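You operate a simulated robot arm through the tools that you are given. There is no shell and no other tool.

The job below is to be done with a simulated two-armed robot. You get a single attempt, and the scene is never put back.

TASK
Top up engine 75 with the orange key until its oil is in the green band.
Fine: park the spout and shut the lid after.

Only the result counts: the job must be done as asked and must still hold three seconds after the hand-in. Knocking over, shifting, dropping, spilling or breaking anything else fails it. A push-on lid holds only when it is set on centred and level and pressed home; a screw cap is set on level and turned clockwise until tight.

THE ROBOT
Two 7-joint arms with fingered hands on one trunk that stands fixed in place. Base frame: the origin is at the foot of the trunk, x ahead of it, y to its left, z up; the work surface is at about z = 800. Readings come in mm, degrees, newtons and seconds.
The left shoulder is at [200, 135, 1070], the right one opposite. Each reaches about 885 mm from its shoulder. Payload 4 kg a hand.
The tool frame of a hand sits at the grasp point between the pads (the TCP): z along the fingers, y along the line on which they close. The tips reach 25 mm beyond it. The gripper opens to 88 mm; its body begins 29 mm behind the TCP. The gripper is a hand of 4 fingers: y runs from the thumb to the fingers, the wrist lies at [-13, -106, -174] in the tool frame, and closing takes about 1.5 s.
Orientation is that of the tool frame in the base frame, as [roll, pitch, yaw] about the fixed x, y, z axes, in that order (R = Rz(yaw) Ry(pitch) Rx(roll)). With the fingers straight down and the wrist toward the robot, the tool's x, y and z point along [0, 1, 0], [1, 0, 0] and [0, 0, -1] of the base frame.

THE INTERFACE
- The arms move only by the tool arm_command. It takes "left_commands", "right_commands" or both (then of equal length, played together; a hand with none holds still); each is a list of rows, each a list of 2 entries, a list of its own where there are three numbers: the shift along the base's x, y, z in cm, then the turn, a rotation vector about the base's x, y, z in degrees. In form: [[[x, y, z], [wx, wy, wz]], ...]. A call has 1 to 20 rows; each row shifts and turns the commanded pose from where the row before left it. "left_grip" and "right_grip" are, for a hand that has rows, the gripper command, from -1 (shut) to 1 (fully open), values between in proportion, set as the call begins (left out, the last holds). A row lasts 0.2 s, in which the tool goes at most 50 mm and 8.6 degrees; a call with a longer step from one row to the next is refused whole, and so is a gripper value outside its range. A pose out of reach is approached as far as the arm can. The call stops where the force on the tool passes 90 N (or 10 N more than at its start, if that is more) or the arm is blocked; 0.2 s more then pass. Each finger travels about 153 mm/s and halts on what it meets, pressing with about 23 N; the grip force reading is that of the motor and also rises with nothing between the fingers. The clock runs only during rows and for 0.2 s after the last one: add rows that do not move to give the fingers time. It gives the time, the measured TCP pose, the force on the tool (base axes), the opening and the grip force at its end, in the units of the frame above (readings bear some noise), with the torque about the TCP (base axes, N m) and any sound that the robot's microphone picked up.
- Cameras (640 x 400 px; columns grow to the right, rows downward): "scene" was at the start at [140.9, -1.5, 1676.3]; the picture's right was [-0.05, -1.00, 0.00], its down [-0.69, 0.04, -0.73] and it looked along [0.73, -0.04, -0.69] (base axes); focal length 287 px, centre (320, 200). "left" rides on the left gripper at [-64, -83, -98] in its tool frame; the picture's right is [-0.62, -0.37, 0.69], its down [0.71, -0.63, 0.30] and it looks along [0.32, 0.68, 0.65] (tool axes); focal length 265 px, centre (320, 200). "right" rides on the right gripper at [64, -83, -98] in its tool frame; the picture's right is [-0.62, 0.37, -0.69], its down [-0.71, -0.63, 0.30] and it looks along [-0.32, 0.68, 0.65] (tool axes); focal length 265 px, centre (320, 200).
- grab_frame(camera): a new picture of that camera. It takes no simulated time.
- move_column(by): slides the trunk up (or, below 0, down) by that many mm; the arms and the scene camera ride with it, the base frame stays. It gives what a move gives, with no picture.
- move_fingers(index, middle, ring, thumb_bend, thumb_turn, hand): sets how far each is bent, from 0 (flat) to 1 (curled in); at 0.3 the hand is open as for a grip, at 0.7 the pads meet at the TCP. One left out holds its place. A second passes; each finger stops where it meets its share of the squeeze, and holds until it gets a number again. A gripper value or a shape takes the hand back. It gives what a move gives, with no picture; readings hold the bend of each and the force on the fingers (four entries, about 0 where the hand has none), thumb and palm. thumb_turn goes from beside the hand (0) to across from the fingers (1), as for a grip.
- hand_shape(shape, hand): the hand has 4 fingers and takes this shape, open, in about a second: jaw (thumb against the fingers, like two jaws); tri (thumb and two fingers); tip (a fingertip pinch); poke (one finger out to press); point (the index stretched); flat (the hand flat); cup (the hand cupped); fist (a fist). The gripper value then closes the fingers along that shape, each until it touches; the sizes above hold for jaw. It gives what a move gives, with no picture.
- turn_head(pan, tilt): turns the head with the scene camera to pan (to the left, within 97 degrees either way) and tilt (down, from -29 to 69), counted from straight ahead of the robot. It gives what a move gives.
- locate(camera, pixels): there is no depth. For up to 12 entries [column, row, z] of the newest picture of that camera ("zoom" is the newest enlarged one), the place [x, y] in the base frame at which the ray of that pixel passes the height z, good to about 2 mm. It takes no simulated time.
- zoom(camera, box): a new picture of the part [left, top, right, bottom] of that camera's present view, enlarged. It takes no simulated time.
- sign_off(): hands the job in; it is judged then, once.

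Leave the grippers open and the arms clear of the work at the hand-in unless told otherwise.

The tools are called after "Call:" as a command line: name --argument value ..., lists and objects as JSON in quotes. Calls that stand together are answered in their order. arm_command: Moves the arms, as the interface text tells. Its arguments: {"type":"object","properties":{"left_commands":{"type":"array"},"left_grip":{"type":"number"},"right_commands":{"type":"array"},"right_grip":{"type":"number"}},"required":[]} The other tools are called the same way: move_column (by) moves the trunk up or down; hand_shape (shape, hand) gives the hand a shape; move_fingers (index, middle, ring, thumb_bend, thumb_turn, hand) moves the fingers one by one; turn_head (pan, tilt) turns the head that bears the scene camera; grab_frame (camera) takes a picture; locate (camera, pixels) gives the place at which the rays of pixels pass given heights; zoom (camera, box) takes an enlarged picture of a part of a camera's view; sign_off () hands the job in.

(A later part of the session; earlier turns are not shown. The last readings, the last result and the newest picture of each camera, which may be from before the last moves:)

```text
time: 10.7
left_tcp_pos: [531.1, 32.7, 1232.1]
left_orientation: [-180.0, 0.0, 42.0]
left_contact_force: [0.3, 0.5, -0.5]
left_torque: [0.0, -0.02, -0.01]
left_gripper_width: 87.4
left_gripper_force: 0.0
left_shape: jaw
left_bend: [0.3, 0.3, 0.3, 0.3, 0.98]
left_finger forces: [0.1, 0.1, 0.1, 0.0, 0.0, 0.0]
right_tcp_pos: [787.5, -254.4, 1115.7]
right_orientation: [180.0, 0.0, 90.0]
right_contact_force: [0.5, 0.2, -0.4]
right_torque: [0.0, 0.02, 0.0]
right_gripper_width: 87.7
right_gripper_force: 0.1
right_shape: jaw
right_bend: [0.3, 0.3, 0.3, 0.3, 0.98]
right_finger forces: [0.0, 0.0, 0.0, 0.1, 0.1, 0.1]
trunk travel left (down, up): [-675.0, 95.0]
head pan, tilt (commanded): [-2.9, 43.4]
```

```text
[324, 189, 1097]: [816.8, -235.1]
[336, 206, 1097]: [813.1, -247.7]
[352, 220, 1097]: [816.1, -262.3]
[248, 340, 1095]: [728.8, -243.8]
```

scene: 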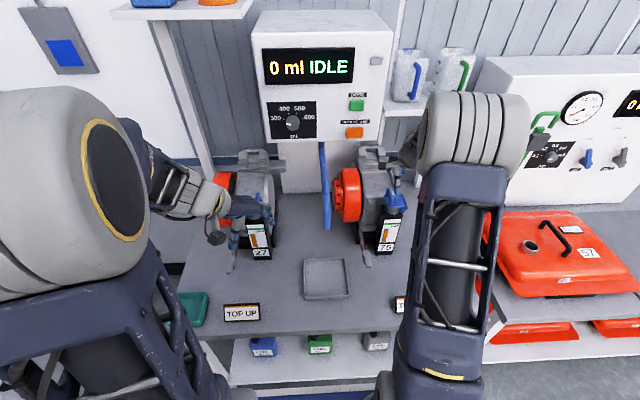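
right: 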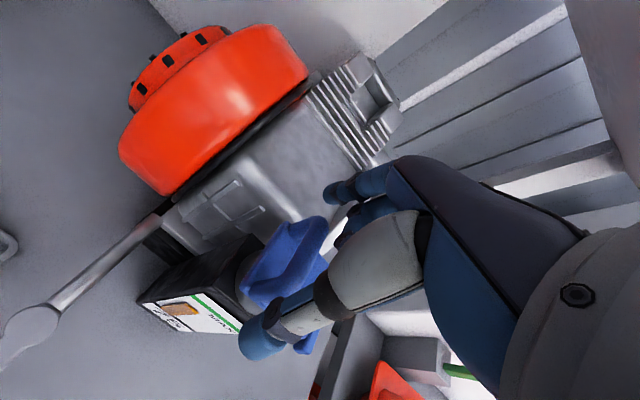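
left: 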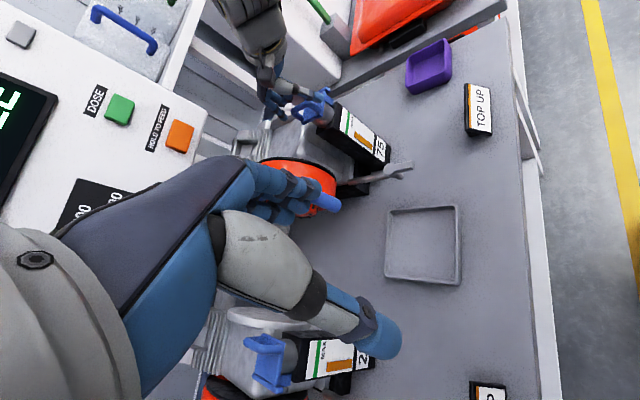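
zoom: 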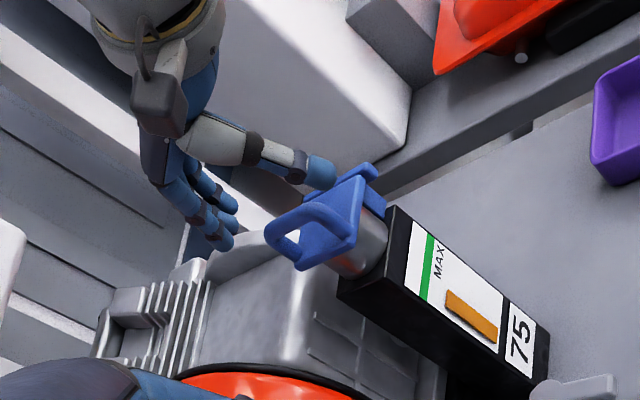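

In jaw shape the middle finger is the one facing the thumb at the arch's line, with the index to its left and the ring to its right. So I'll descend with all open to z about 1078, then close only the middle and thumb on the arch.

Call:
arm_command --right_commands '[[[-0.1, 0.1, -1.3], [0, 0, 0]], [[0, 0.1, -1.3], [0, 0, 0]], [[0, 0, -1.2], [0, 0, 0]]]'

Call:
zoom --camera "right" --box '[200, 140, 420, 370]'

Call:
zoom --camera "left" --box '[210, 30, 410, 170]'

```text
time: 11.5
left_tcp_pos: [529.9, 33.4, 1232.4]
left_orientation: [-180.0, 0.0, 42.0]
left_contact_force: [-0.2, -0.1, -0.7]
left_torque: [0.03, -0.01, 0.02]
left_gripper_width: 87.9
left_gripper_force: 0.0
left_shape: jaw
left_bend: [0.3, 0.3, 0.3, 0.3, 0.98]
left_finger forces: [0.0, 0.0, 0.1, 0.0, 0.1, 0.1]
right_tcp_pos: [786.2, -252.6, 1079.9]
right_orientation: [-180.0, 0.0, 90.0]
right_contact_force: [0.6, 0.2, 0.7]
right_torque: [-0.04, -0.06, 0.03]
right_gripper_width: 87.9
right_gripper_force: 0.1
right_shape: jaw
right_bend: [0.3, 0.3, 0.3, 0.3, 0.98]
right_finger forces: [0.0, 0.0, 0.0, 0.1, 0.1, 0.1]
trunk travel left (down, up): [-675.0, 95.0]
head pan, tilt (commanded): [-2.9, 43.4]
```

```text
1.74 times, centred on (310, 255) of right
```

zoom: 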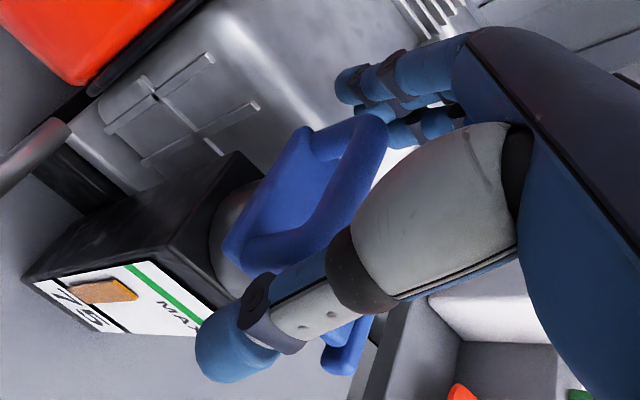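

```text
2.86 times, centred on (310, 100) of left
```

zoom: 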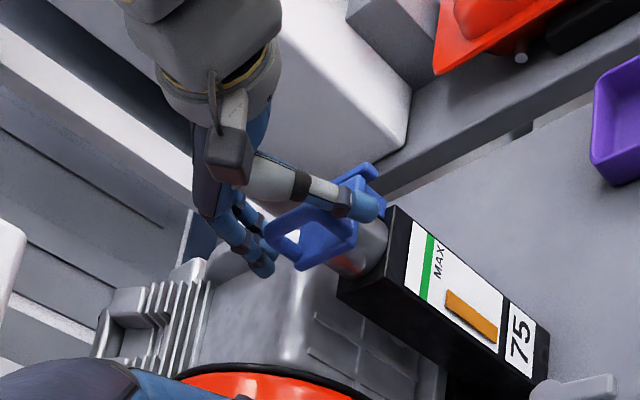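

No contact, and the arch sits between the thumb and middle finger. Closing the thumb and middle finger now.

Call:
move_fingers --hand "right" --middle 0.7 --thumb_bend 0.7 --index 0.3 --ring 0.3

Call:
zoom --camera "right" --box '[200, 140, 420, 370]'

Call:
zoom --camera "left" --box '[210, 30, 410, 170]'

```text
time: 12.5
left_tcp_pos: [530.4, 32.3, 1232.5]
left_orientation: [-179.9, 0.0, 42.0]
left_contact_force: [-0.8, -0.4, -0.4]
left_torque: [-0.01, 0.0, 0.01]
left_gripper_width: 87.7
left_gripper_force: 0.1
left_shape: jaw
left_bend: [0.3, 0.3, 0.3, 0.3, 0.98]
left_finger forces: [0.0, 0.1, 0.0, 0.0, 0.0, 0.0]
right_tcp_pos: [784.2, -254.4, 1078.3]
right_orientation: [-179.9, 0.0, 90.0]
right_contact_force: [-22.4, 1.0, 0.5]
right_torque: [-0.03, -0.39, 0.17]
right_gripper_width: 67.8
right_gripper_force: 17.5
right_shape: fingers
right_bend: [0.3, 0.49, 0.3, 0.54, 0.96]
right_finger forces: [0.0, 7.0, 0.0, 0.0, 27.5, 0.0]
trunk travel left (down, up): [-675.0, 95.0]
head pan, tilt (commanded): [-2.9, 43.4]
```

```text
1.74 times, centred on (310, 255) of right
```

zoom: 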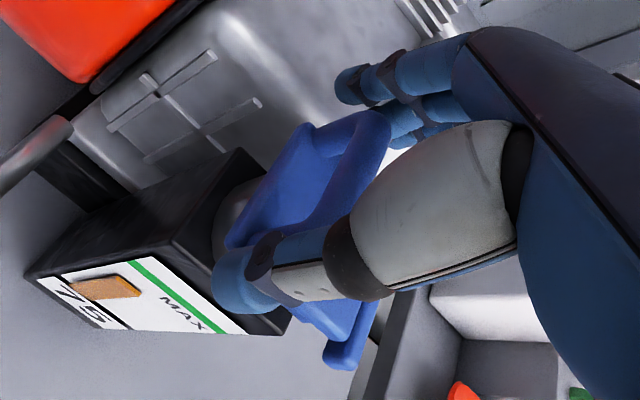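

```text
2.86 times, centred on (310, 100) of left
```

zoom: 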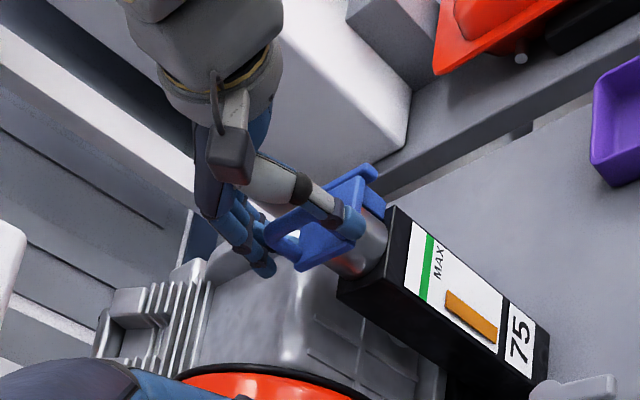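

The arch is pinched: middle finger 7 N, thumb 27 N. I'll now lift along the hinge arc for the first 20 degrees and check.

Call:
arm_command --right_commands '[[[0, -0.22, 0.45], [0, 0, 0]], [[0, -0.26, 0.44], [0, 0, 0]], [[0, -0.3, 0.41], [0, 0, 0]], [[0, -0.33, 0.38], [0, 0, 0]]]'

Call:
zoom --camera "right" --box '[200, 140, 420, 370]'

Call:
zoom --camera "left" --box '[210, 30, 410, 170]'

```text
time: 13.5
left_tcp_pos: [531.9, 33.2, 1231.4]
left_orientation: [-180.0, 0.0, 42.0]
left_contact_force: [-0.4, -0.6, 0.8]
left_torque: [0.02, 0.0, 0.01]
left_gripper_width: 87.7
left_gripper_force: 0.0
left_shape: jaw
left_bend: [0.3, 0.3, 0.3, 0.3, 0.98]
left_finger forces: [0.0, 0.0, 0.1, 0.0, 0.1, 0.0]
right_tcp_pos: [784.6, -265.5, 1096.2]
right_orientation: [180.0, 0.0, 89.9]
right_contact_force: [-17.1, -2.0, -4.5]
right_torque: [0.06, -0.15, 0.17]
right_gripper_width: 67.9
right_gripper_force: 10.7
right_shape: fingers
right_bend: [0.3, 0.52, 0.3, 0.53, 0.97]
right_finger forces: [0.0, 4.2, 0.0, 0.1, 18.1, 0.1]
trunk travel left (down, up): [-675.0, 95.0]
head pan, tilt (commanded): [-2.9, 43.4]
```

```text
1.74 times, centred on (310, 255) of right
```

zoom: 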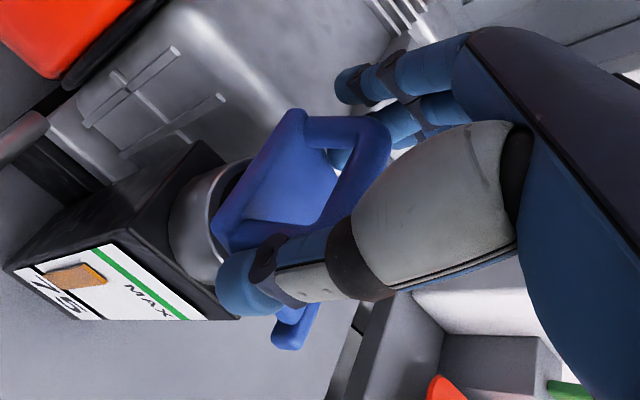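

```text
2.86 times, centred on (310, 100) of left
```

zoom: 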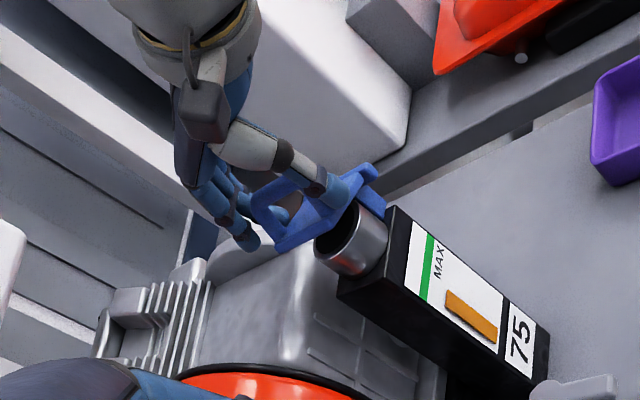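

The lid is tipping up, and the neck's opening is visible in the left zoom at about (340, 235). Continuing the arc from about 20 to 60 degrees.

Call:
arm_command --right_commands '[[[0, -0.36, 0.35], [0, 0, 0]], [[0, -0.39, 0.32], [0, 0, 0]], [[0, -0.42, 0.28], [0, 0, 0]], [[0, -0.44, 0.24], [0, 0, 0]], [[0, -0.46, 0.2], [0, 0, 0]], [[0, -0.48, 0.17], [0, 0, 0]], [[0, -0.49, 0.12], [0, 0, 0]], [[0, -0.5, 0.08], [0, 0, 0]]]'

Call:
zoom --camera "right" --box '[200, 140, 420, 370]'

Call:
zoom --camera "left" --box '[210, 30, 410, 170]'

```text
time: 15.3
left_tcp_pos: [530.7, 32.9, 1233.5]
left_orientation: [180.0, 0.0, 42.0]
left_contact_force: [-0.3, -0.2, 0.3]
left_torque: [-0.01, 0.02, 0.0]
left_gripper_width: 87.4
left_gripper_force: 0.0
left_shape: jaw
left_bend: [0.3, 0.3, 0.3, 0.3, 0.98]
left_finger forces: [0.0, 0.1, 0.1, 0.0, 0.0, 0.1]
right_tcp_pos: [783.9, -299.4, 1114.7]
right_orientation: [-179.8, 0.0, 90.0]
right_contact_force: [-14.5, 1.3, -9.1]
right_torque: [0.1, 0.16, 0.04]
right_gripper_width: 67.4
right_gripper_force: 10.9
right_shape: fingers
right_bend: [0.3, 0.56, 0.3, 0.53, 0.95]
right_finger forces: [0.0, 4.0, 0.0, 0.1, 17.3, 0.0]
trunk travel left (down, up): [-675.0, 95.0]
head pan, tilt (commanded): [-2.9, 43.4]
```

```text
1.74 times, centred on (310, 255) of right
```

zoom: 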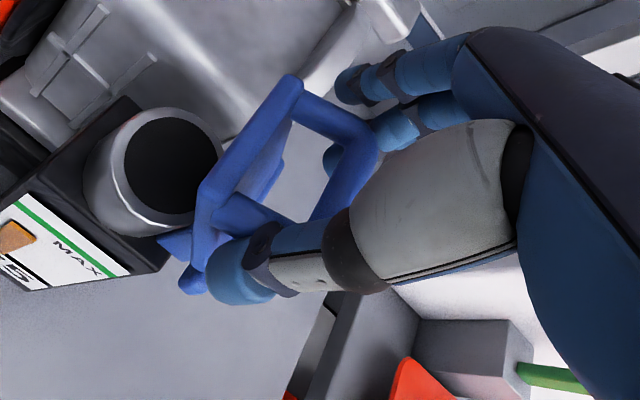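

```text
2.86 times, centred on (310, 100) of left
```

zoom: 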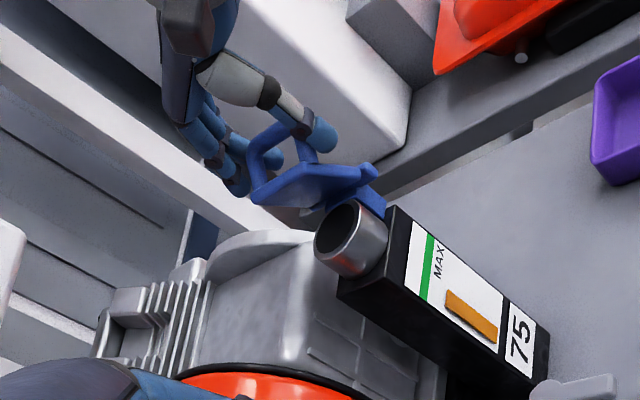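

The lid is about two-thirds open, with the neck fully exposed in the right zoom at (160, 165). I'll continue the arc to about 95 degrees and watch the force for a stop.

Call:
arm_command --right_commands '[[[0, -0.5, 0.04], [0, 0, 0]], [[0, -0.5, 0], [0, 0, 0]], [[0, -0.5, -0.05], [0, 0, 0]], [[0, -0.5, -0.1], [0, 0, 0]], [[0, -0.48, -0.14], [0, 0, 0]], [[0, -0.47, -0.18], [0, 0, 0]], [[0, -0.45, -0.22], [0, 0, 0]]]'

Call:
zoom --camera "right" --box '[200, 140, 420, 370]'

Call:
zoom --camera "left" --box '[210, 30, 410, 170]'

```text
time: 16.9
left_tcp_pos: [531.1, 33.9, 1232.1]
left_orientation: [180.0, 0.0, 42.1]
left_contact_force: [-0.1, 0.6, -0.3]
left_torque: [-0.02, -0.01, 0.01]
left_gripper_width: 87.5
left_gripper_force: 0.0
left_shape: jaw
left_bend: [0.3, 0.3, 0.3, 0.3, 0.98]
left_finger forces: [0.0, 0.0, 0.1, 0.1, 0.0, 0.1]
right_tcp_pos: [783.9, -333.6, 1108.2]
right_orientation: [180.0, 0.0, 90.0]
right_contact_force: [-14.8, 3.8, -2.7]
right_torque: [0.1, 0.28, -0.04]
right_gripper_width: 67.1
right_gripper_force: 10.4
right_shape: fingers
right_bend: [0.3, 0.56, 0.3, 0.53, 0.93]
right_finger forces: [0.1, 3.6, 0.1, 0.0, 17.0, 0.0]
trunk travel left (down, up): [-675.0, 95.0]
head pan, tilt (commanded): [-2.9, 43.4]
```

```text
1.74 times, centred on (310, 255) of right
```

zoom: 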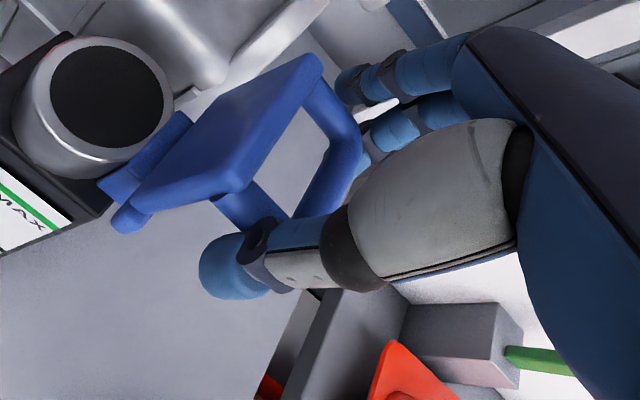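

```text
2.86 times, centred on (310, 100) of left
```

zoom: 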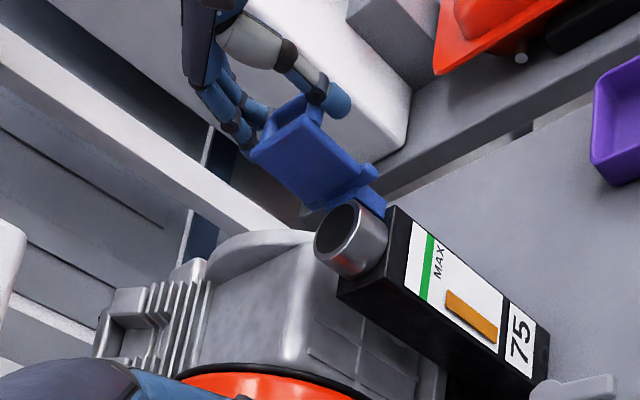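

The lid is near vertical and still moving freely. I'll take three more steps to lean it past vertical.

Call:
arm_command --right_commands '[[[0, -0.44, -0.26], [0, 0, 0]], [[0, -0.41, -0.3], [0, 0, 0]], [[0, -0.38, -0.33], [0, 0, 0]]]'

Call:
zoom --camera "right" --box '[200, 140, 420, 370]'

Call:
zoom --camera "left" --box '[210, 30, 410, 170]'

```text
time: 17.7
left_tcp_pos: [530.5, 33.9, 1233.2]
left_orientation: [180.0, 0.1, 42.0]
left_contact_force: [-0.6, -1.0, -0.4]
left_torque: [-0.01, 0.01, 0.01]
left_gripper_width: 87.9
left_gripper_force: 0.1
left_shape: jaw
left_bend: [0.3, 0.3, 0.3, 0.3, 0.98]
left_finger forces: [0.0, 0.1, 0.0, 0.1, 0.0, 0.0]
right_tcp_pos: [784.9, -345.9, 1101.2]
right_orientation: [179.9, 0.0, 90.0]
right_contact_force: [-19.5, 6.7, 9.6]
right_torque: [0.18, 0.41, 0.01]
right_gripper_width: 68.0
right_gripper_force: 11.4
right_shape: fingers
right_bend: [0.3, 0.57, 0.3, 0.53, 0.92]
right_finger forces: [0.0, 0.6, 0.1, 0.0, 21.3, 0.0]
trunk travel left (down, up): [-675.0, 95.0]
head pan, tilt (commanded): [-2.9, 43.4]
```

```text
1.74 times, centred on (310, 255) of right
```

zoom: 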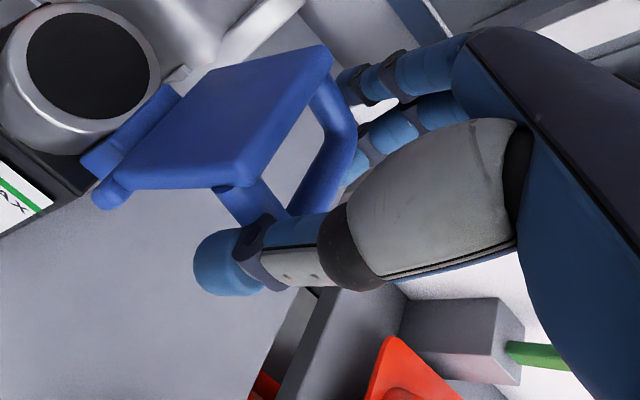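

```text
2.86 times, centred on (310, 100) of left
```

zoom: 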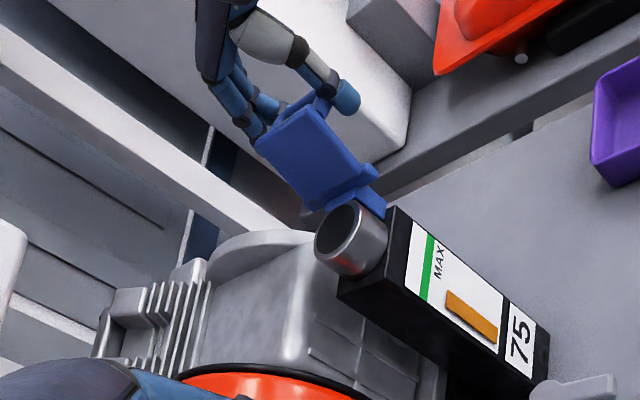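

Resistance is growing (force z +10 N, y +7 N), so the lid seems to have reached its stop just past vertical. I'll release the pinch and see whether it stays.

Call:
move_fingers --hand "right" --middle 0.3 --thumb_bend 0.3

Call:
zoom --camera "right" --box '[200, 140, 420, 370]'

Call:
zoom --camera "left" --box '[210, 30, 410, 170]'

```text
time: 18.7
left_tcp_pos: [531.4, 32.2, 1232.7]
left_orientation: [179.9, 0.1, 42.0]
left_contact_force: [0.0, 0.1, 1.0]
left_torque: [0.01, 0.04, -0.03]
left_gripper_width: 87.6
left_gripper_force: 0.1
left_shape: jaw
left_bend: [0.3, 0.3, 0.3, 0.3, 0.98]
left_finger forces: [0.1, 0.0, 0.1, 0.1, 0.0, 0.0]
right_tcp_pos: [783.3, -344.9, 1096.8]
right_orientation: [-180.0, 0.0, 90.0]
right_contact_force: [0.4, 0.3, 0.3]
right_torque: [0.02, -0.02, 0.02]
right_gripper_width: 84.5
right_gripper_force: 0.0
right_shape: fingers
right_bend: [0.3, 0.3, 0.3, 0.3, 0.97]
right_finger forces: [0.0, 0.0, 0.0, 0.1, 0.0, 0.1]
trunk travel left (down, up): [-675.0, 95.0]
head pan, tilt (commanded): [-2.9, 43.4]
```

```text
1.74 times, centred on (310, 255) of right
```

zoom: 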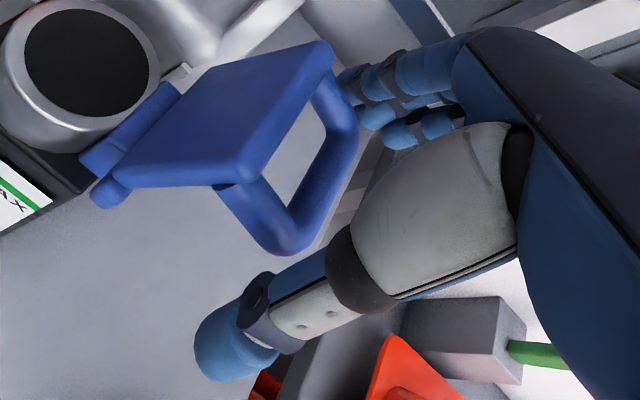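

```text
2.86 times, centred on (310, 100) of left
```

zoom: 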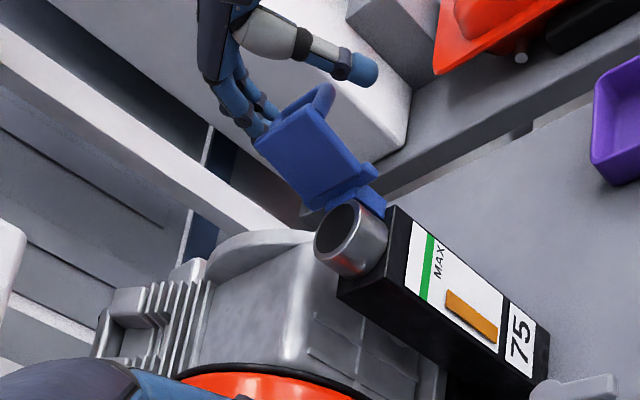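

The lid stays open on its own. I'll lift the right hand straight up off the arch and withdraw it back and to the right.

Call:
arm_command --right_commands '[[[0, 0, 4], [0, 0, 0]], [[0, 0, 4], [0, 0, 0]], [[0, 0, 4], [0, 0, 0]], [[-4, 0, 1], [0, 0, 0]], [[-4, 0, 0], [0, 0, 0]], [[-4, 0, 0], [0, 0, 0]], [[-4, 0, 0], [0, 0, 0]], [[-4, 0, 0], [0, 0, 0]]]'

Call:
grab_frame --camera "right"

Call:
grab_frame --camera "scene"

Call:
grab_frame --camera "left"

```text
time: 20.5
left_tcp_pos: [531.0, 33.1, 1231.8]
left_orientation: [179.9, 0.0, 42.1]
left_contact_force: [-1.0, 0.6, -0.3]
left_torque: [0.02, -0.01, 0.03]
left_gripper_width: 87.8
left_gripper_force: 0.0
left_shape: jaw
left_bend: [0.3, 0.3, 0.3, 0.3, 0.98]
left_finger forces: [0.0, 0.1, 0.0, 0.1, 0.0, 0.0]
right_tcp_pos: [584.8, -347.3, 1227.8]
right_orientation: [-180.0, 0.0, 90.0]
right_contact_force: [-0.1, -0.3, 0.0]
right_torque: [0.0, 0.0, 0.02]
right_gripper_width: 84.1
right_gripper_force: 0.2
right_shape: fingers
right_bend: [0.3, 0.3, 0.3, 0.3, 0.97]
right_finger forces: [0.0, 0.0, 0.1, 0.0, 0.1, 0.1]
trunk travel left (down, up): [-675.0, 95.0]
head pan, tilt (commanded): [-2.9, 43.4]
```

```text
taken
```

right: 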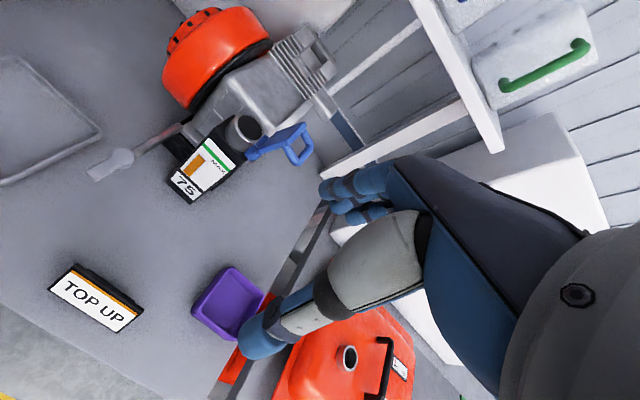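

```text
taken
```

scene: 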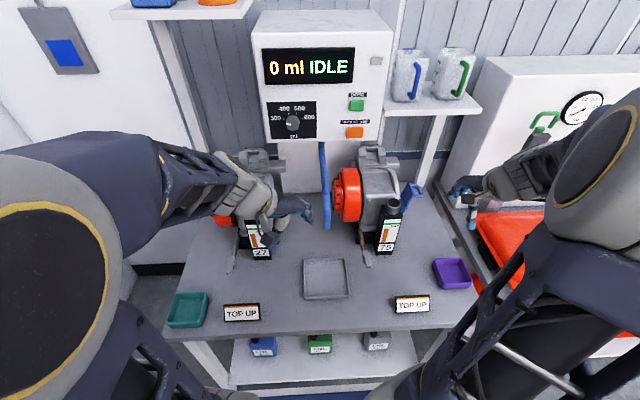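

```text
taken
```

left: 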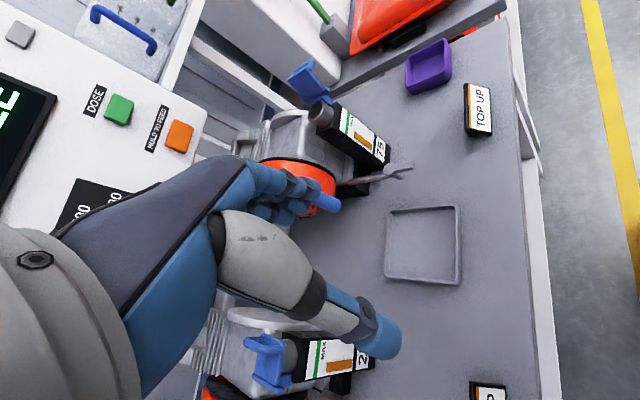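

The lid is holding open. I'll measure the neck opening precisely, and look at the spout's pivot end under the box.

Call:
zoom --camera "right" --box '[200, 100, 320, 190]'

Call:
zoom --camera "scene" --box '[370, 170, 440, 230]'

Call:
zoom --camera "scene" --box '[290, 130, 370, 240]'

```text
4.44 times, centred on (260, 145) of right
```

zoom: 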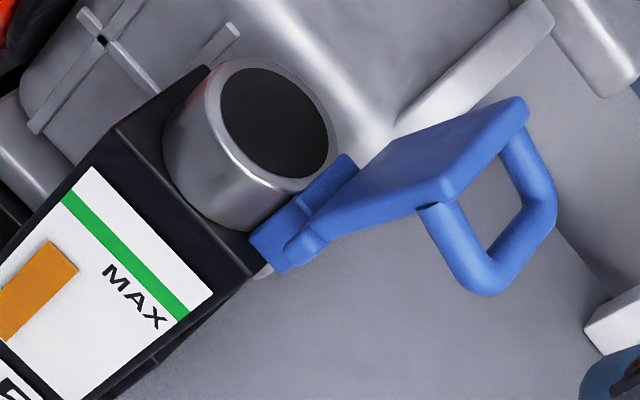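

```text
6.67 times, centred on (405, 200) of scene
```

zoom: 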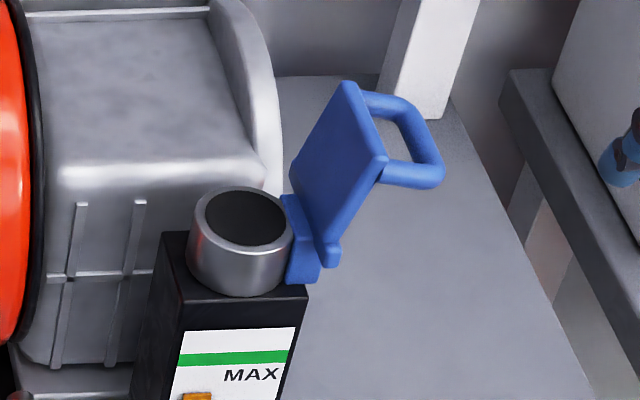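

```text
3.64 times, centred on (330, 185) of scene
```

zoom: 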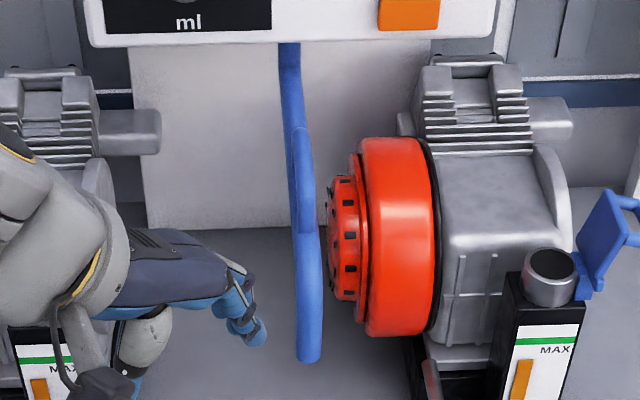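

Call:
locate --camera "scene" --pixels '[[393.6, 202.5, 1030], [393.6, 202.5, 1045], [327, 227.6, 1056], [327.3, 193.2, 1150], [327.3, 193.2, 1180], [324.5, 165.8, 1150], [324.5, 165.8, 1180], [321.5, 142, 1150], [321.5, 142, 1200]]'

Call:
locate --camera "right" --pixels '[[249.9, 127.4, 1030], [249.9, 127.4, 1045]]'

```text
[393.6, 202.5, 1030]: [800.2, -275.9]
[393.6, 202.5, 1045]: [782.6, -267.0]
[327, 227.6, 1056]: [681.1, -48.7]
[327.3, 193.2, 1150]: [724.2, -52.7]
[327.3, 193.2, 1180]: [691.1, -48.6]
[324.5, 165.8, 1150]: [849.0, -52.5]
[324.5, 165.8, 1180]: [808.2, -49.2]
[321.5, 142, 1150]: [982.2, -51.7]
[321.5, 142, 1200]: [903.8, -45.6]
```

```text
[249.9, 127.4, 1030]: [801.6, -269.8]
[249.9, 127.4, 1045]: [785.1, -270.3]
```

The geometry fits well:
- neck centre: (788, -270), rim z about 1040, opening about 40 mm
- spout tip: (680, -49)
- pivot: about (958, -50), so the swing needed is about 52°

I'll bring the left hand up and over the spout's loop handle, fingers down and turned so they close across it, and stop high at z about 1290.

Call:
arm_command --left_commands '[[[0, 0, 3], [0, 0, -6]], [[1, -1, 3], [0, 0, -6]], [[3.5, -1.5, 0], [0, 0, -6]], [[4.5, -1.5, 0], [0, 0, -6]], [[4.5, -1.5, 0], [0, 0, -6]], [[4.5, -1.5, 0], [0, 0, -6]], [[4.4, -1.3, 0], [0, 0, -6]], [[0, 0, 0], [0, 0, 0]]]'

Call:
grab_frame --camera "left"

Call:
grab_frame --camera "scene"

Call:
grab_frame --camera "right"

```text
time: 22.3
left_tcp_pos: [754.8, -53.2, 1293.5]
left_orientation: [180.0, 0.1, -0.1]
left_contact_force: [0.7, 0.6, -0.8]
left_torque: [-0.03, 0.03, 0.01]
left_gripper_width: 87.5
left_gripper_force: 0.0
left_shape: jaw
left_bend: [0.3, 0.3, 0.3, 0.3, 0.98]
left_finger forces: [0.1, 0.0, 0.0, 0.0, 0.1, 0.1]
right_tcp_pos: [585.6, -347.2, 1227.9]
right_orientation: [-179.9, 0.0, 90.1]
right_contact_force: [-0.4, 0.4, -0.3]
right_torque: [-0.03, 0.03, 0.0]
right_gripper_width: 84.6
right_gripper_force: 0.0
right_shape: fingers
right_bend: [0.3, 0.3, 0.3, 0.3, 0.97]
right_finger forces: [0.0, 0.0, 0.0, 0.0, 0.0, 0.0]
trunk travel left (down, up): [-675.0, 95.0]
head pan, tilt (commanded): [-2.9, 43.4]
```

```text
taken
```

left: 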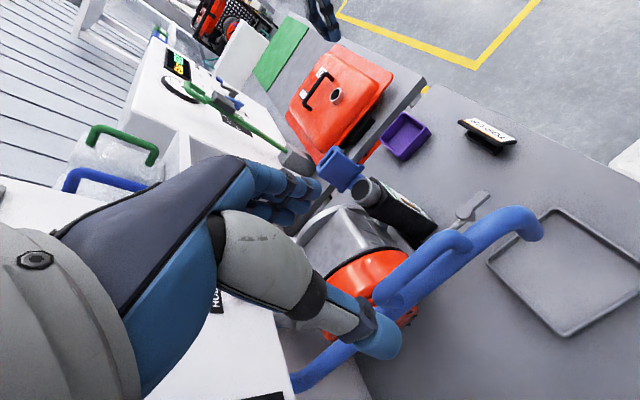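

```text
taken
```

scene: 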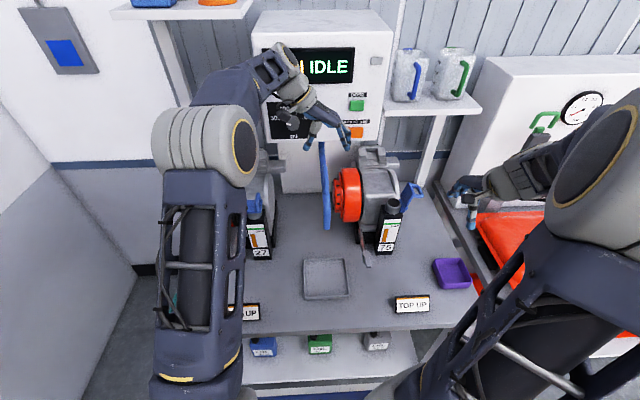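

```text
taken
```

right: 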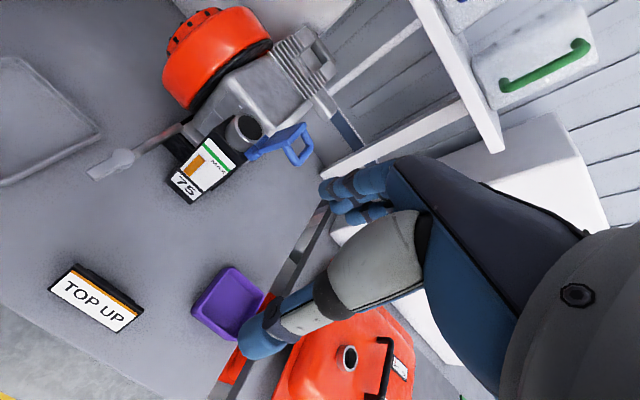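

In the left view the loop's top bar runs from about (378, 290) to (468, 240). I'll locate it at z 1185 to fine-tune the hand position.

Call:
zoom --camera "left" --box '[280, 180, 560, 400]'

Call:
locate --camera "left" --pixels '[[378, 288, 1183], [400, 272, 1183], [425, 256, 1183], [455, 241, 1183], [411, 269, 1183], [538, 232, 1056]]'

```text
1.82 times, centred on (420, 290) of left
```

zoom: 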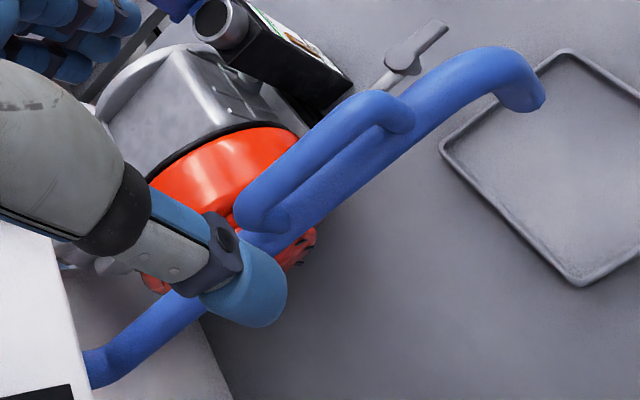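

```text
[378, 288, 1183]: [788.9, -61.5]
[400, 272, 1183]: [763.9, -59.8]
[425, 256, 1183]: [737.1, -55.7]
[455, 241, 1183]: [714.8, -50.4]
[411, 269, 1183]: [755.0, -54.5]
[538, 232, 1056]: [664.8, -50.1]
```

The scene and left views disagree slightly on the loop's y, so I'll take a tighter scene zoom on the loop to settle it.

Call:
zoom --camera "scene" --box '[300, 135, 360, 235]'

```text
4.00 times, centred on (330, 185) of scene
```

zoom: 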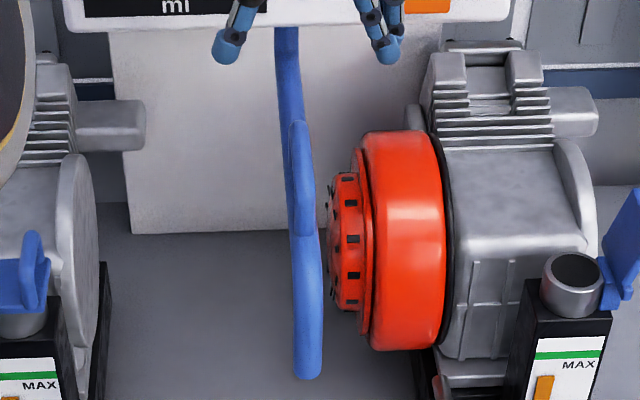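

Recomputing with all three views puts the loop's bar centre at about (748, -52, 1200), x from 712 to 782. I'll lower the left hand so the fingers straddle the bar, TCP z about 1201.

Call:
arm_command --left_commands '[[[-0.2, 0.05, -2.5], [0, 0, 0]], [[-0.2, 0.05, -2.5], [0, 0, 0]], [[0, 0.05, -2.3], [0, 0, 0]], [[0, 0.05, -2.0], [0, 0, 0]]]'

Call:
grab_frame --camera "left"

Call:
zoom --camera "scene" --box '[290, 120, 370, 220]'

```text
time: 23.3
left_tcp_pos: [751.6, -49.5, 1201.0]
left_orientation: [-180.0, -0.1, 0.0]
left_contact_force: [0.1, 0.4, -0.3]
left_torque: [-0.01, -0.04, -0.01]
left_gripper_width: 87.2
left_gripper_force: 0.0
left_shape: jaw
left_bend: [0.3, 0.3, 0.3, 0.3, 0.98]
left_finger forces: [0.0, 0.0, 0.0, 0.0, 0.0, 0.1]
right_tcp_pos: [585.5, -349.0, 1228.5]
right_orientation: [-180.0, -0.1, 90.0]
right_contact_force: [-0.4, -0.4, 1.0]
right_torque: [-0.01, -0.01, 0.01]
right_gripper_width: 84.6
right_gripper_force: 0.0
right_shape: fingers
right_bend: [0.3, 0.3, 0.3, 0.3, 0.97]
right_finger forces: [0.0, 0.1, 0.0, 0.1, 0.0, 0.0]
trunk travel left (down, up): [-675.0, 95.0]
head pan, tilt (commanded): [-2.9, 43.4]
```

```text
taken
```

left: 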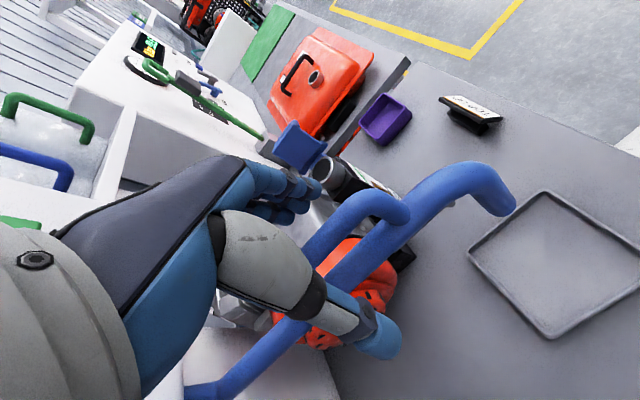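

```text
4.00 times, centred on (330, 170) of scene
```

zoom: 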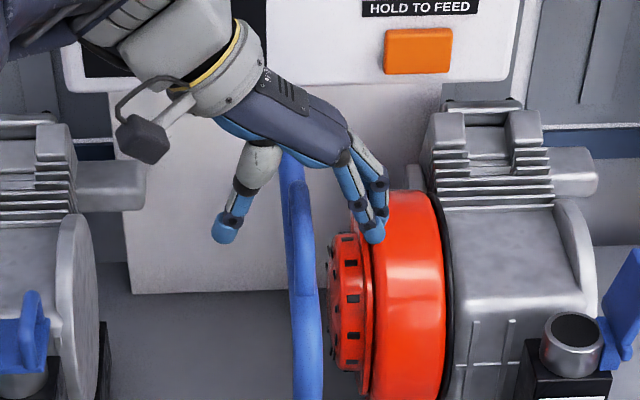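

The loop sits between the thumb (left) and the fingers (right). Closing the left hand on it now, holding position.

Call:
arm_command --left_commands '[[[0, 0, 0], [0, 0, 0]], [[0, 0, 0], [0, 0, 0]], [[0, 0, 0], [0, 0, 0]], [[0, 0, 0], [0, 0, 0]], [[0, 0, 0], [0, 0, 0]], [[0, 0, 0], [0, 0, 0]], [[0, 0, 0], [0, 0, 0]]]' --left_grip -1

Call:
grab_frame --camera "left"

Call:
zoom --camera "scene" --box '[290, 120, 370, 220]'

```text
time: 24.9
left_tcp_pos: [752.5, -49.2, 1198.6]
left_orientation: [-179.9, 0.2, 0.0]
left_contact_force: [0.0, 0.7, -17.7]
left_torque: [0.01, 0.02, -0.08]
left_gripper_width: 0.0
left_gripper_force: 22.9
left_shape: jaw
left_bend: [0.71, 0.7, 0.7, 0.72, 1.0]
left_finger forces: [13.7, 5.8, 3.1, 0.0, 23.6, 0.0]
right_tcp_pos: [587.2, -346.3, 1226.9]
right_orientation: [-179.9, -0.1, 89.9]
right_contact_force: [-0.2, 0.7, 0.0]
right_torque: [0.04, 0.03, 0.01]
right_gripper_width: 84.4
right_gripper_force: 0.1
right_shape: fingers
right_bend: [0.3, 0.3, 0.3, 0.3, 0.97]
right_finger forces: [0.0, 0.1, 0.1, 0.0, 0.0, 0.1]
trunk travel left (down, up): [-675.0, 95.0]
head pan, tilt (commanded): [-2.9, 43.4]
```

```text
taken
```

left: 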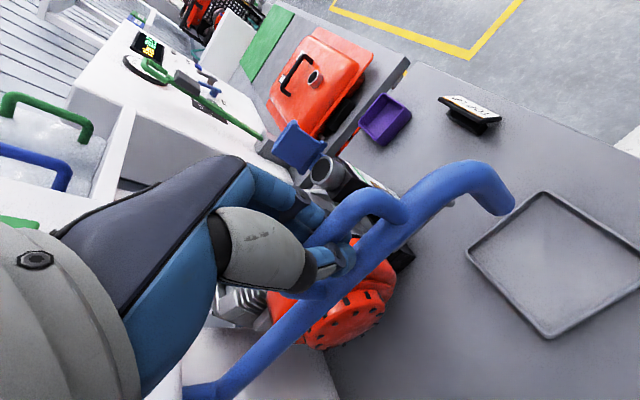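

```text
4.00 times, centred on (330, 170) of scene
```

zoom: 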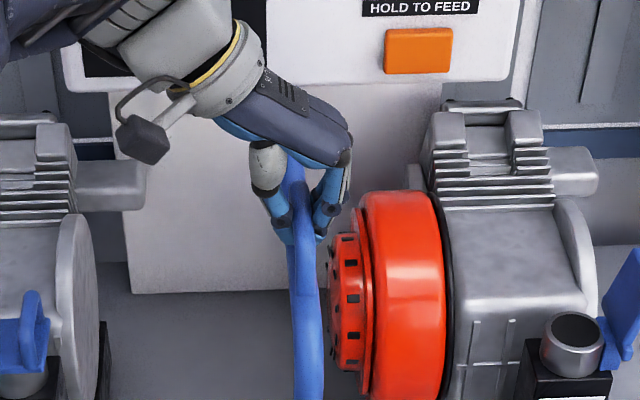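

The fingers and thumb have closed under the bar, caging the loop (vertical pull 18 N, no side force). I'll swing the spout right about the pivot for the first 12° and check the forces.

Call:
arm_command --left_commands '[[[0.05, -1.43, 0], [0, 0, 4]], [[0.15, -1.43, 0], [0, 0, 4]], [[0.25, -1.41, 0], [0, 0, 4]]]'

Call:
zoom --camera "scene" --box '[280, 120, 420, 240]'

```text
time: 25.7
left_tcp_pos: [756.2, -91.3, 1198.1]
left_orientation: [-180.0, 0.0, 12.1]
left_contact_force: [1.8, 0.1, -19.7]
left_torque: [0.0, 0.05, -0.02]
left_gripper_width: 0.0
left_gripper_force: 23.4
left_shape: jaw
left_bend: [0.71, 0.7, 0.7, 0.72, 1.0]
left_finger forces: [14.2, 6.1, 3.1, 0.0, 23.2, 0.0]
right_tcp_pos: [585.7, -347.4, 1227.6]
right_orientation: [180.0, 0.0, 90.1]
right_contact_force: [0.4, 0.5, 0.3]
right_torque: [-0.02, 0.03, 0.02]
right_gripper_width: 84.7
right_gripper_force: 0.1
right_shape: fingers
right_bend: [0.3, 0.3, 0.3, 0.3, 0.97]
right_finger forces: [0.1, 0.1, 0.0, 0.0, 0.0, 0.1]
trunk travel left (down, up): [-675.0, 95.0]
head pan, tilt (commanded): [-2.9, 43.4]
```

```text
3.33 times, centred on (350, 180) of scene
```

zoom: 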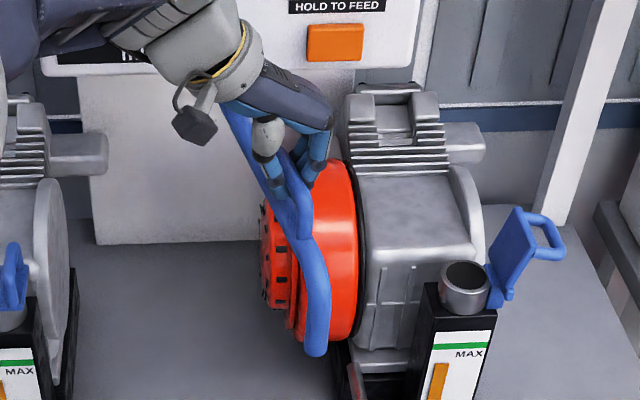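

The spout swings smoothly with negligible side force. Continuing to about 44°.

Call:
arm_command --left_commands '[[[0.35, -1.39, 0], [0, 0, 4]], [[0.44, -1.37, 0], [0, 0, 4]], [[0.54, -1.33, 0], [0, 0, 4]], [[0.63, -1.29, 0], [0, 0, 4]], [[0.71, -1.24, 0], [0, 0, 4]], [[0.8, -1.19, 0], [0, 0, 4]], [[0.89, -1.13, 0], [0, 0, 4]], [[0.96, -1.07, 0], [0, 0, 4]]]'

Call:
zoom --camera "scene" --box '[300, 120, 440, 240]'

Call:
grab_frame --camera "right"

Call:
grab_frame --camera "left"

```text
time: 27.5
left_tcp_pos: [813.0, -191.1, 1197.4]
left_orientation: [180.0, 0.0, 44.0]
left_contact_force: [5.7, 5.8, -14.1]
left_torque: [0.03, -0.04, 0.04]
left_gripper_width: 0.0
left_gripper_force: 23.4
left_shape: jaw
left_bend: [0.71, 0.7, 0.7, 0.72, 1.0]
left_finger forces: [14.7, 5.1, 2.6, 0.0, 22.2, 0.0]
right_tcp_pos: [584.9, -346.8, 1227.2]
right_orientation: [-179.9, 0.0, 90.0]
right_contact_force: [0.0, 0.0, -0.4]
right_torque: [0.0, -0.02, 0.04]
right_gripper_width: 84.4
right_gripper_force: 0.2
right_shape: fingers
right_bend: [0.3, 0.3, 0.3, 0.3, 0.97]
right_finger forces: [0.0, 0.1, 0.1, 0.0, 0.0, 0.0]
trunk travel left (down, up): [-675.0, 95.0]
head pan, tilt (commanded): [-2.9, 43.4]
```

```text
3.33 times, centred on (370, 180) of scene
```

zoom: 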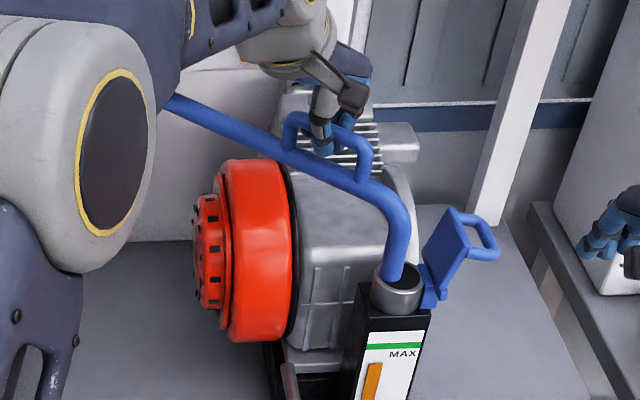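

```text
taken
```

right: 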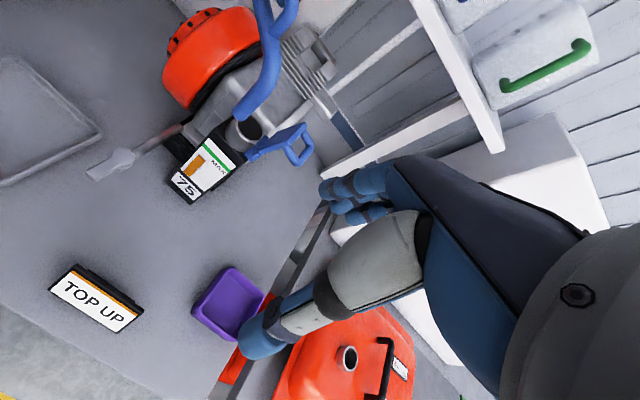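

```text
taken
```

left: 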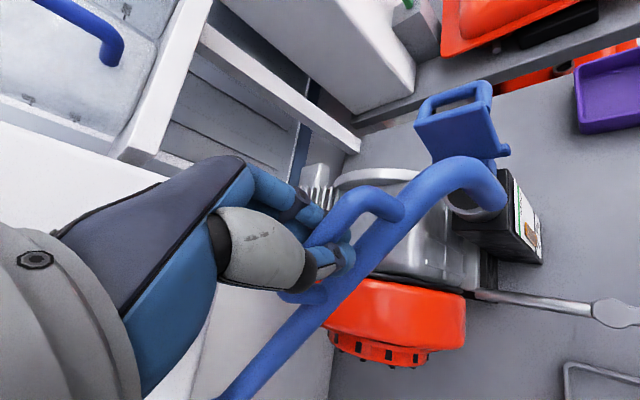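

At about 44° the tip is already nearly over the neck. Zooming in from the right and scene cameras to judge the remaining offset.

Call:
zoom --camera "right" --box '[190, 70, 310, 190]'

Call:
zoom --camera "scene" --box '[370, 170, 430, 220]'

Call:
zoom --camera "left" --box '[380, 80, 580, 280]'

```text
3.33 times, centred on (250, 130) of right
```

zoom: 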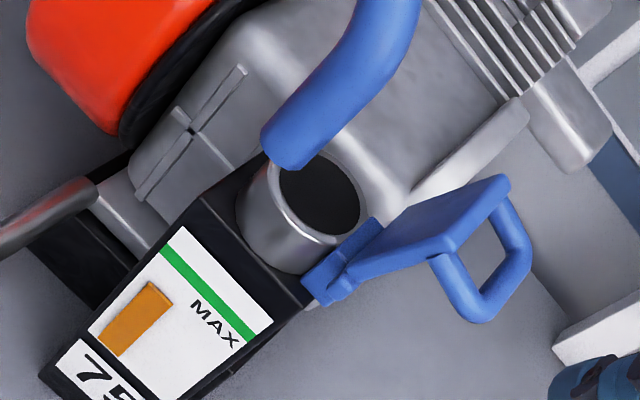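

```text
8.00 times, centred on (400, 195) of scene
```

zoom: 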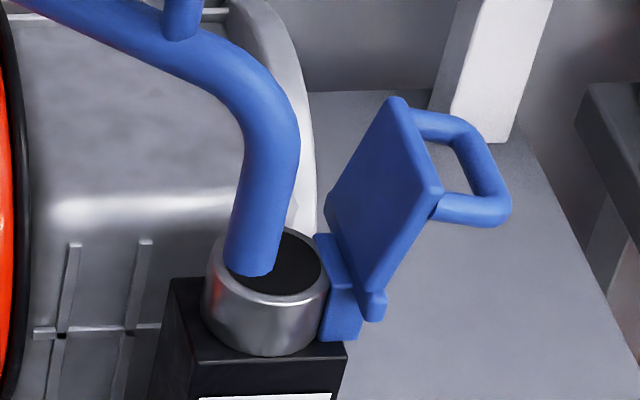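

```text
2.00 times, centred on (480, 180) of left
```

zoom: 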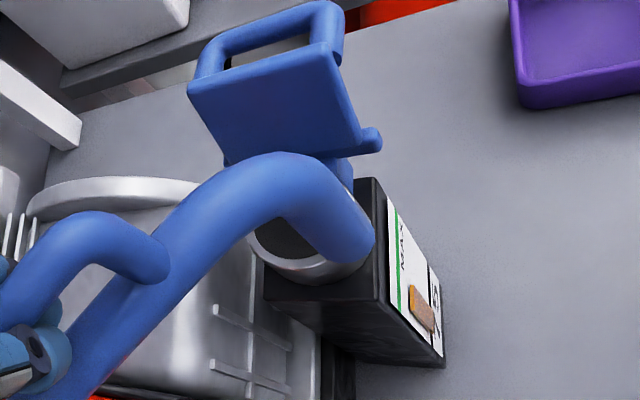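

Call:
locate --camera "scene" --pixels '[[391.3, 203.1, 1050], [391.3, 203.1, 1060], [391.3, 203.1, 1070], [393, 201.8, 1040]]'

Call:
locate --camera "right" --pixels '[[238.9, 115.6, 1050], [238.9, 115.6, 1060], [238.9, 115.6, 1070], [249.9, 127.4, 1040]]'

```text
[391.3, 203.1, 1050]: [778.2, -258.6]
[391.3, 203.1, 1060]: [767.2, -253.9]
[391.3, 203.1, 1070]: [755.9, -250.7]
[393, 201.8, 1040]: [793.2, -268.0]
```

```text
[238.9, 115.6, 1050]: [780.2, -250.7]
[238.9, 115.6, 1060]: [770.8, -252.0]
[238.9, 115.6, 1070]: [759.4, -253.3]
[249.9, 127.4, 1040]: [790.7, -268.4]
```

The tip is at about (766, -252) and the neck at (790, -269). That's about 29 mm along the arc, or 6° more. Turning on by 6°.

Call:
arm_command --left_commands '[[[0.76, -0.75, 0], [0, 0, 3]], [[0.81, -0.71, 0], [0, 0, 3]], [[0, 0, 0], [0, 0, 0]]]'

Call:
zoom --camera "right" --box '[190, 70, 310, 190]'

Call:
zoom --camera "scene" --box '[370, 170, 430, 220]'

Call:
zoom --camera "left" --box '[380, 80, 580, 280]'

```text
time: 28.3
left_tcp_pos: [826.8, -203.7, 1199.4]
left_orientation: [-179.8, -0.1, 50.1]
left_contact_force: [10.6, 12.9, -14.2]
left_torque: [0.08, -0.07, 0.11]
left_gripper_width: 0.3
left_gripper_force: 22.7
left_shape: jaw
left_bend: [0.71, 0.7, 0.7, 0.72, 1.0]
left_finger forces: [14.8, 5.7, 2.6, 0.0, 23.2, 0.1]
right_tcp_pos: [587.1, -348.1, 1227.7]
right_orientation: [180.0, 0.1, 90.0]
right_contact_force: [0.9, 0.5, 0.0]
right_torque: [-0.03, 0.03, -0.01]
right_gripper_width: 84.3
right_gripper_force: 0.1
right_shape: fingers
right_bend: [0.3, 0.3, 0.3, 0.3, 0.97]
right_finger forces: [0.0, 0.1, 0.0, 0.0, 0.0, 0.0]
trunk travel left (down, up): [-675.0, 95.0]
head pan, tilt (commanded): [-2.9, 43.4]
```

```text
3.33 times, centred on (250, 130) of right
```

zoom: 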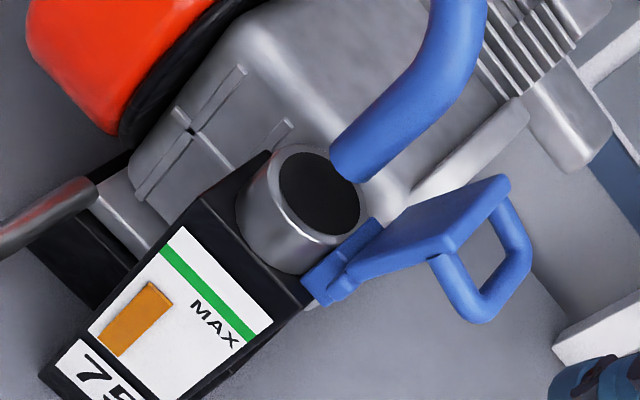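

```text
8.00 times, centred on (400, 195) of scene
```

zoom: 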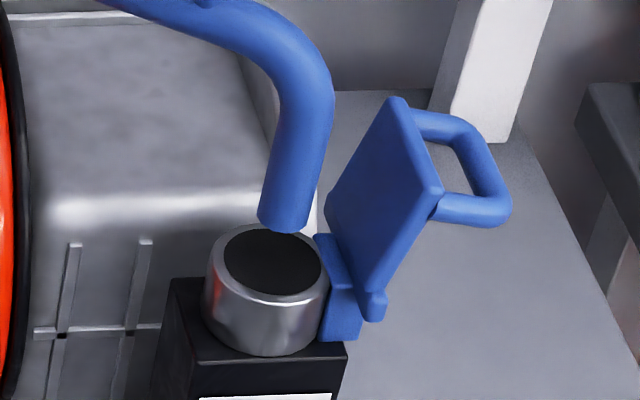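

```text
2.00 times, centred on (480, 180) of left
```

zoom: 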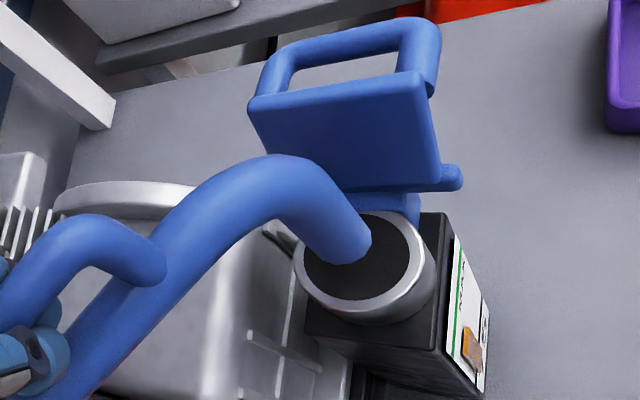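

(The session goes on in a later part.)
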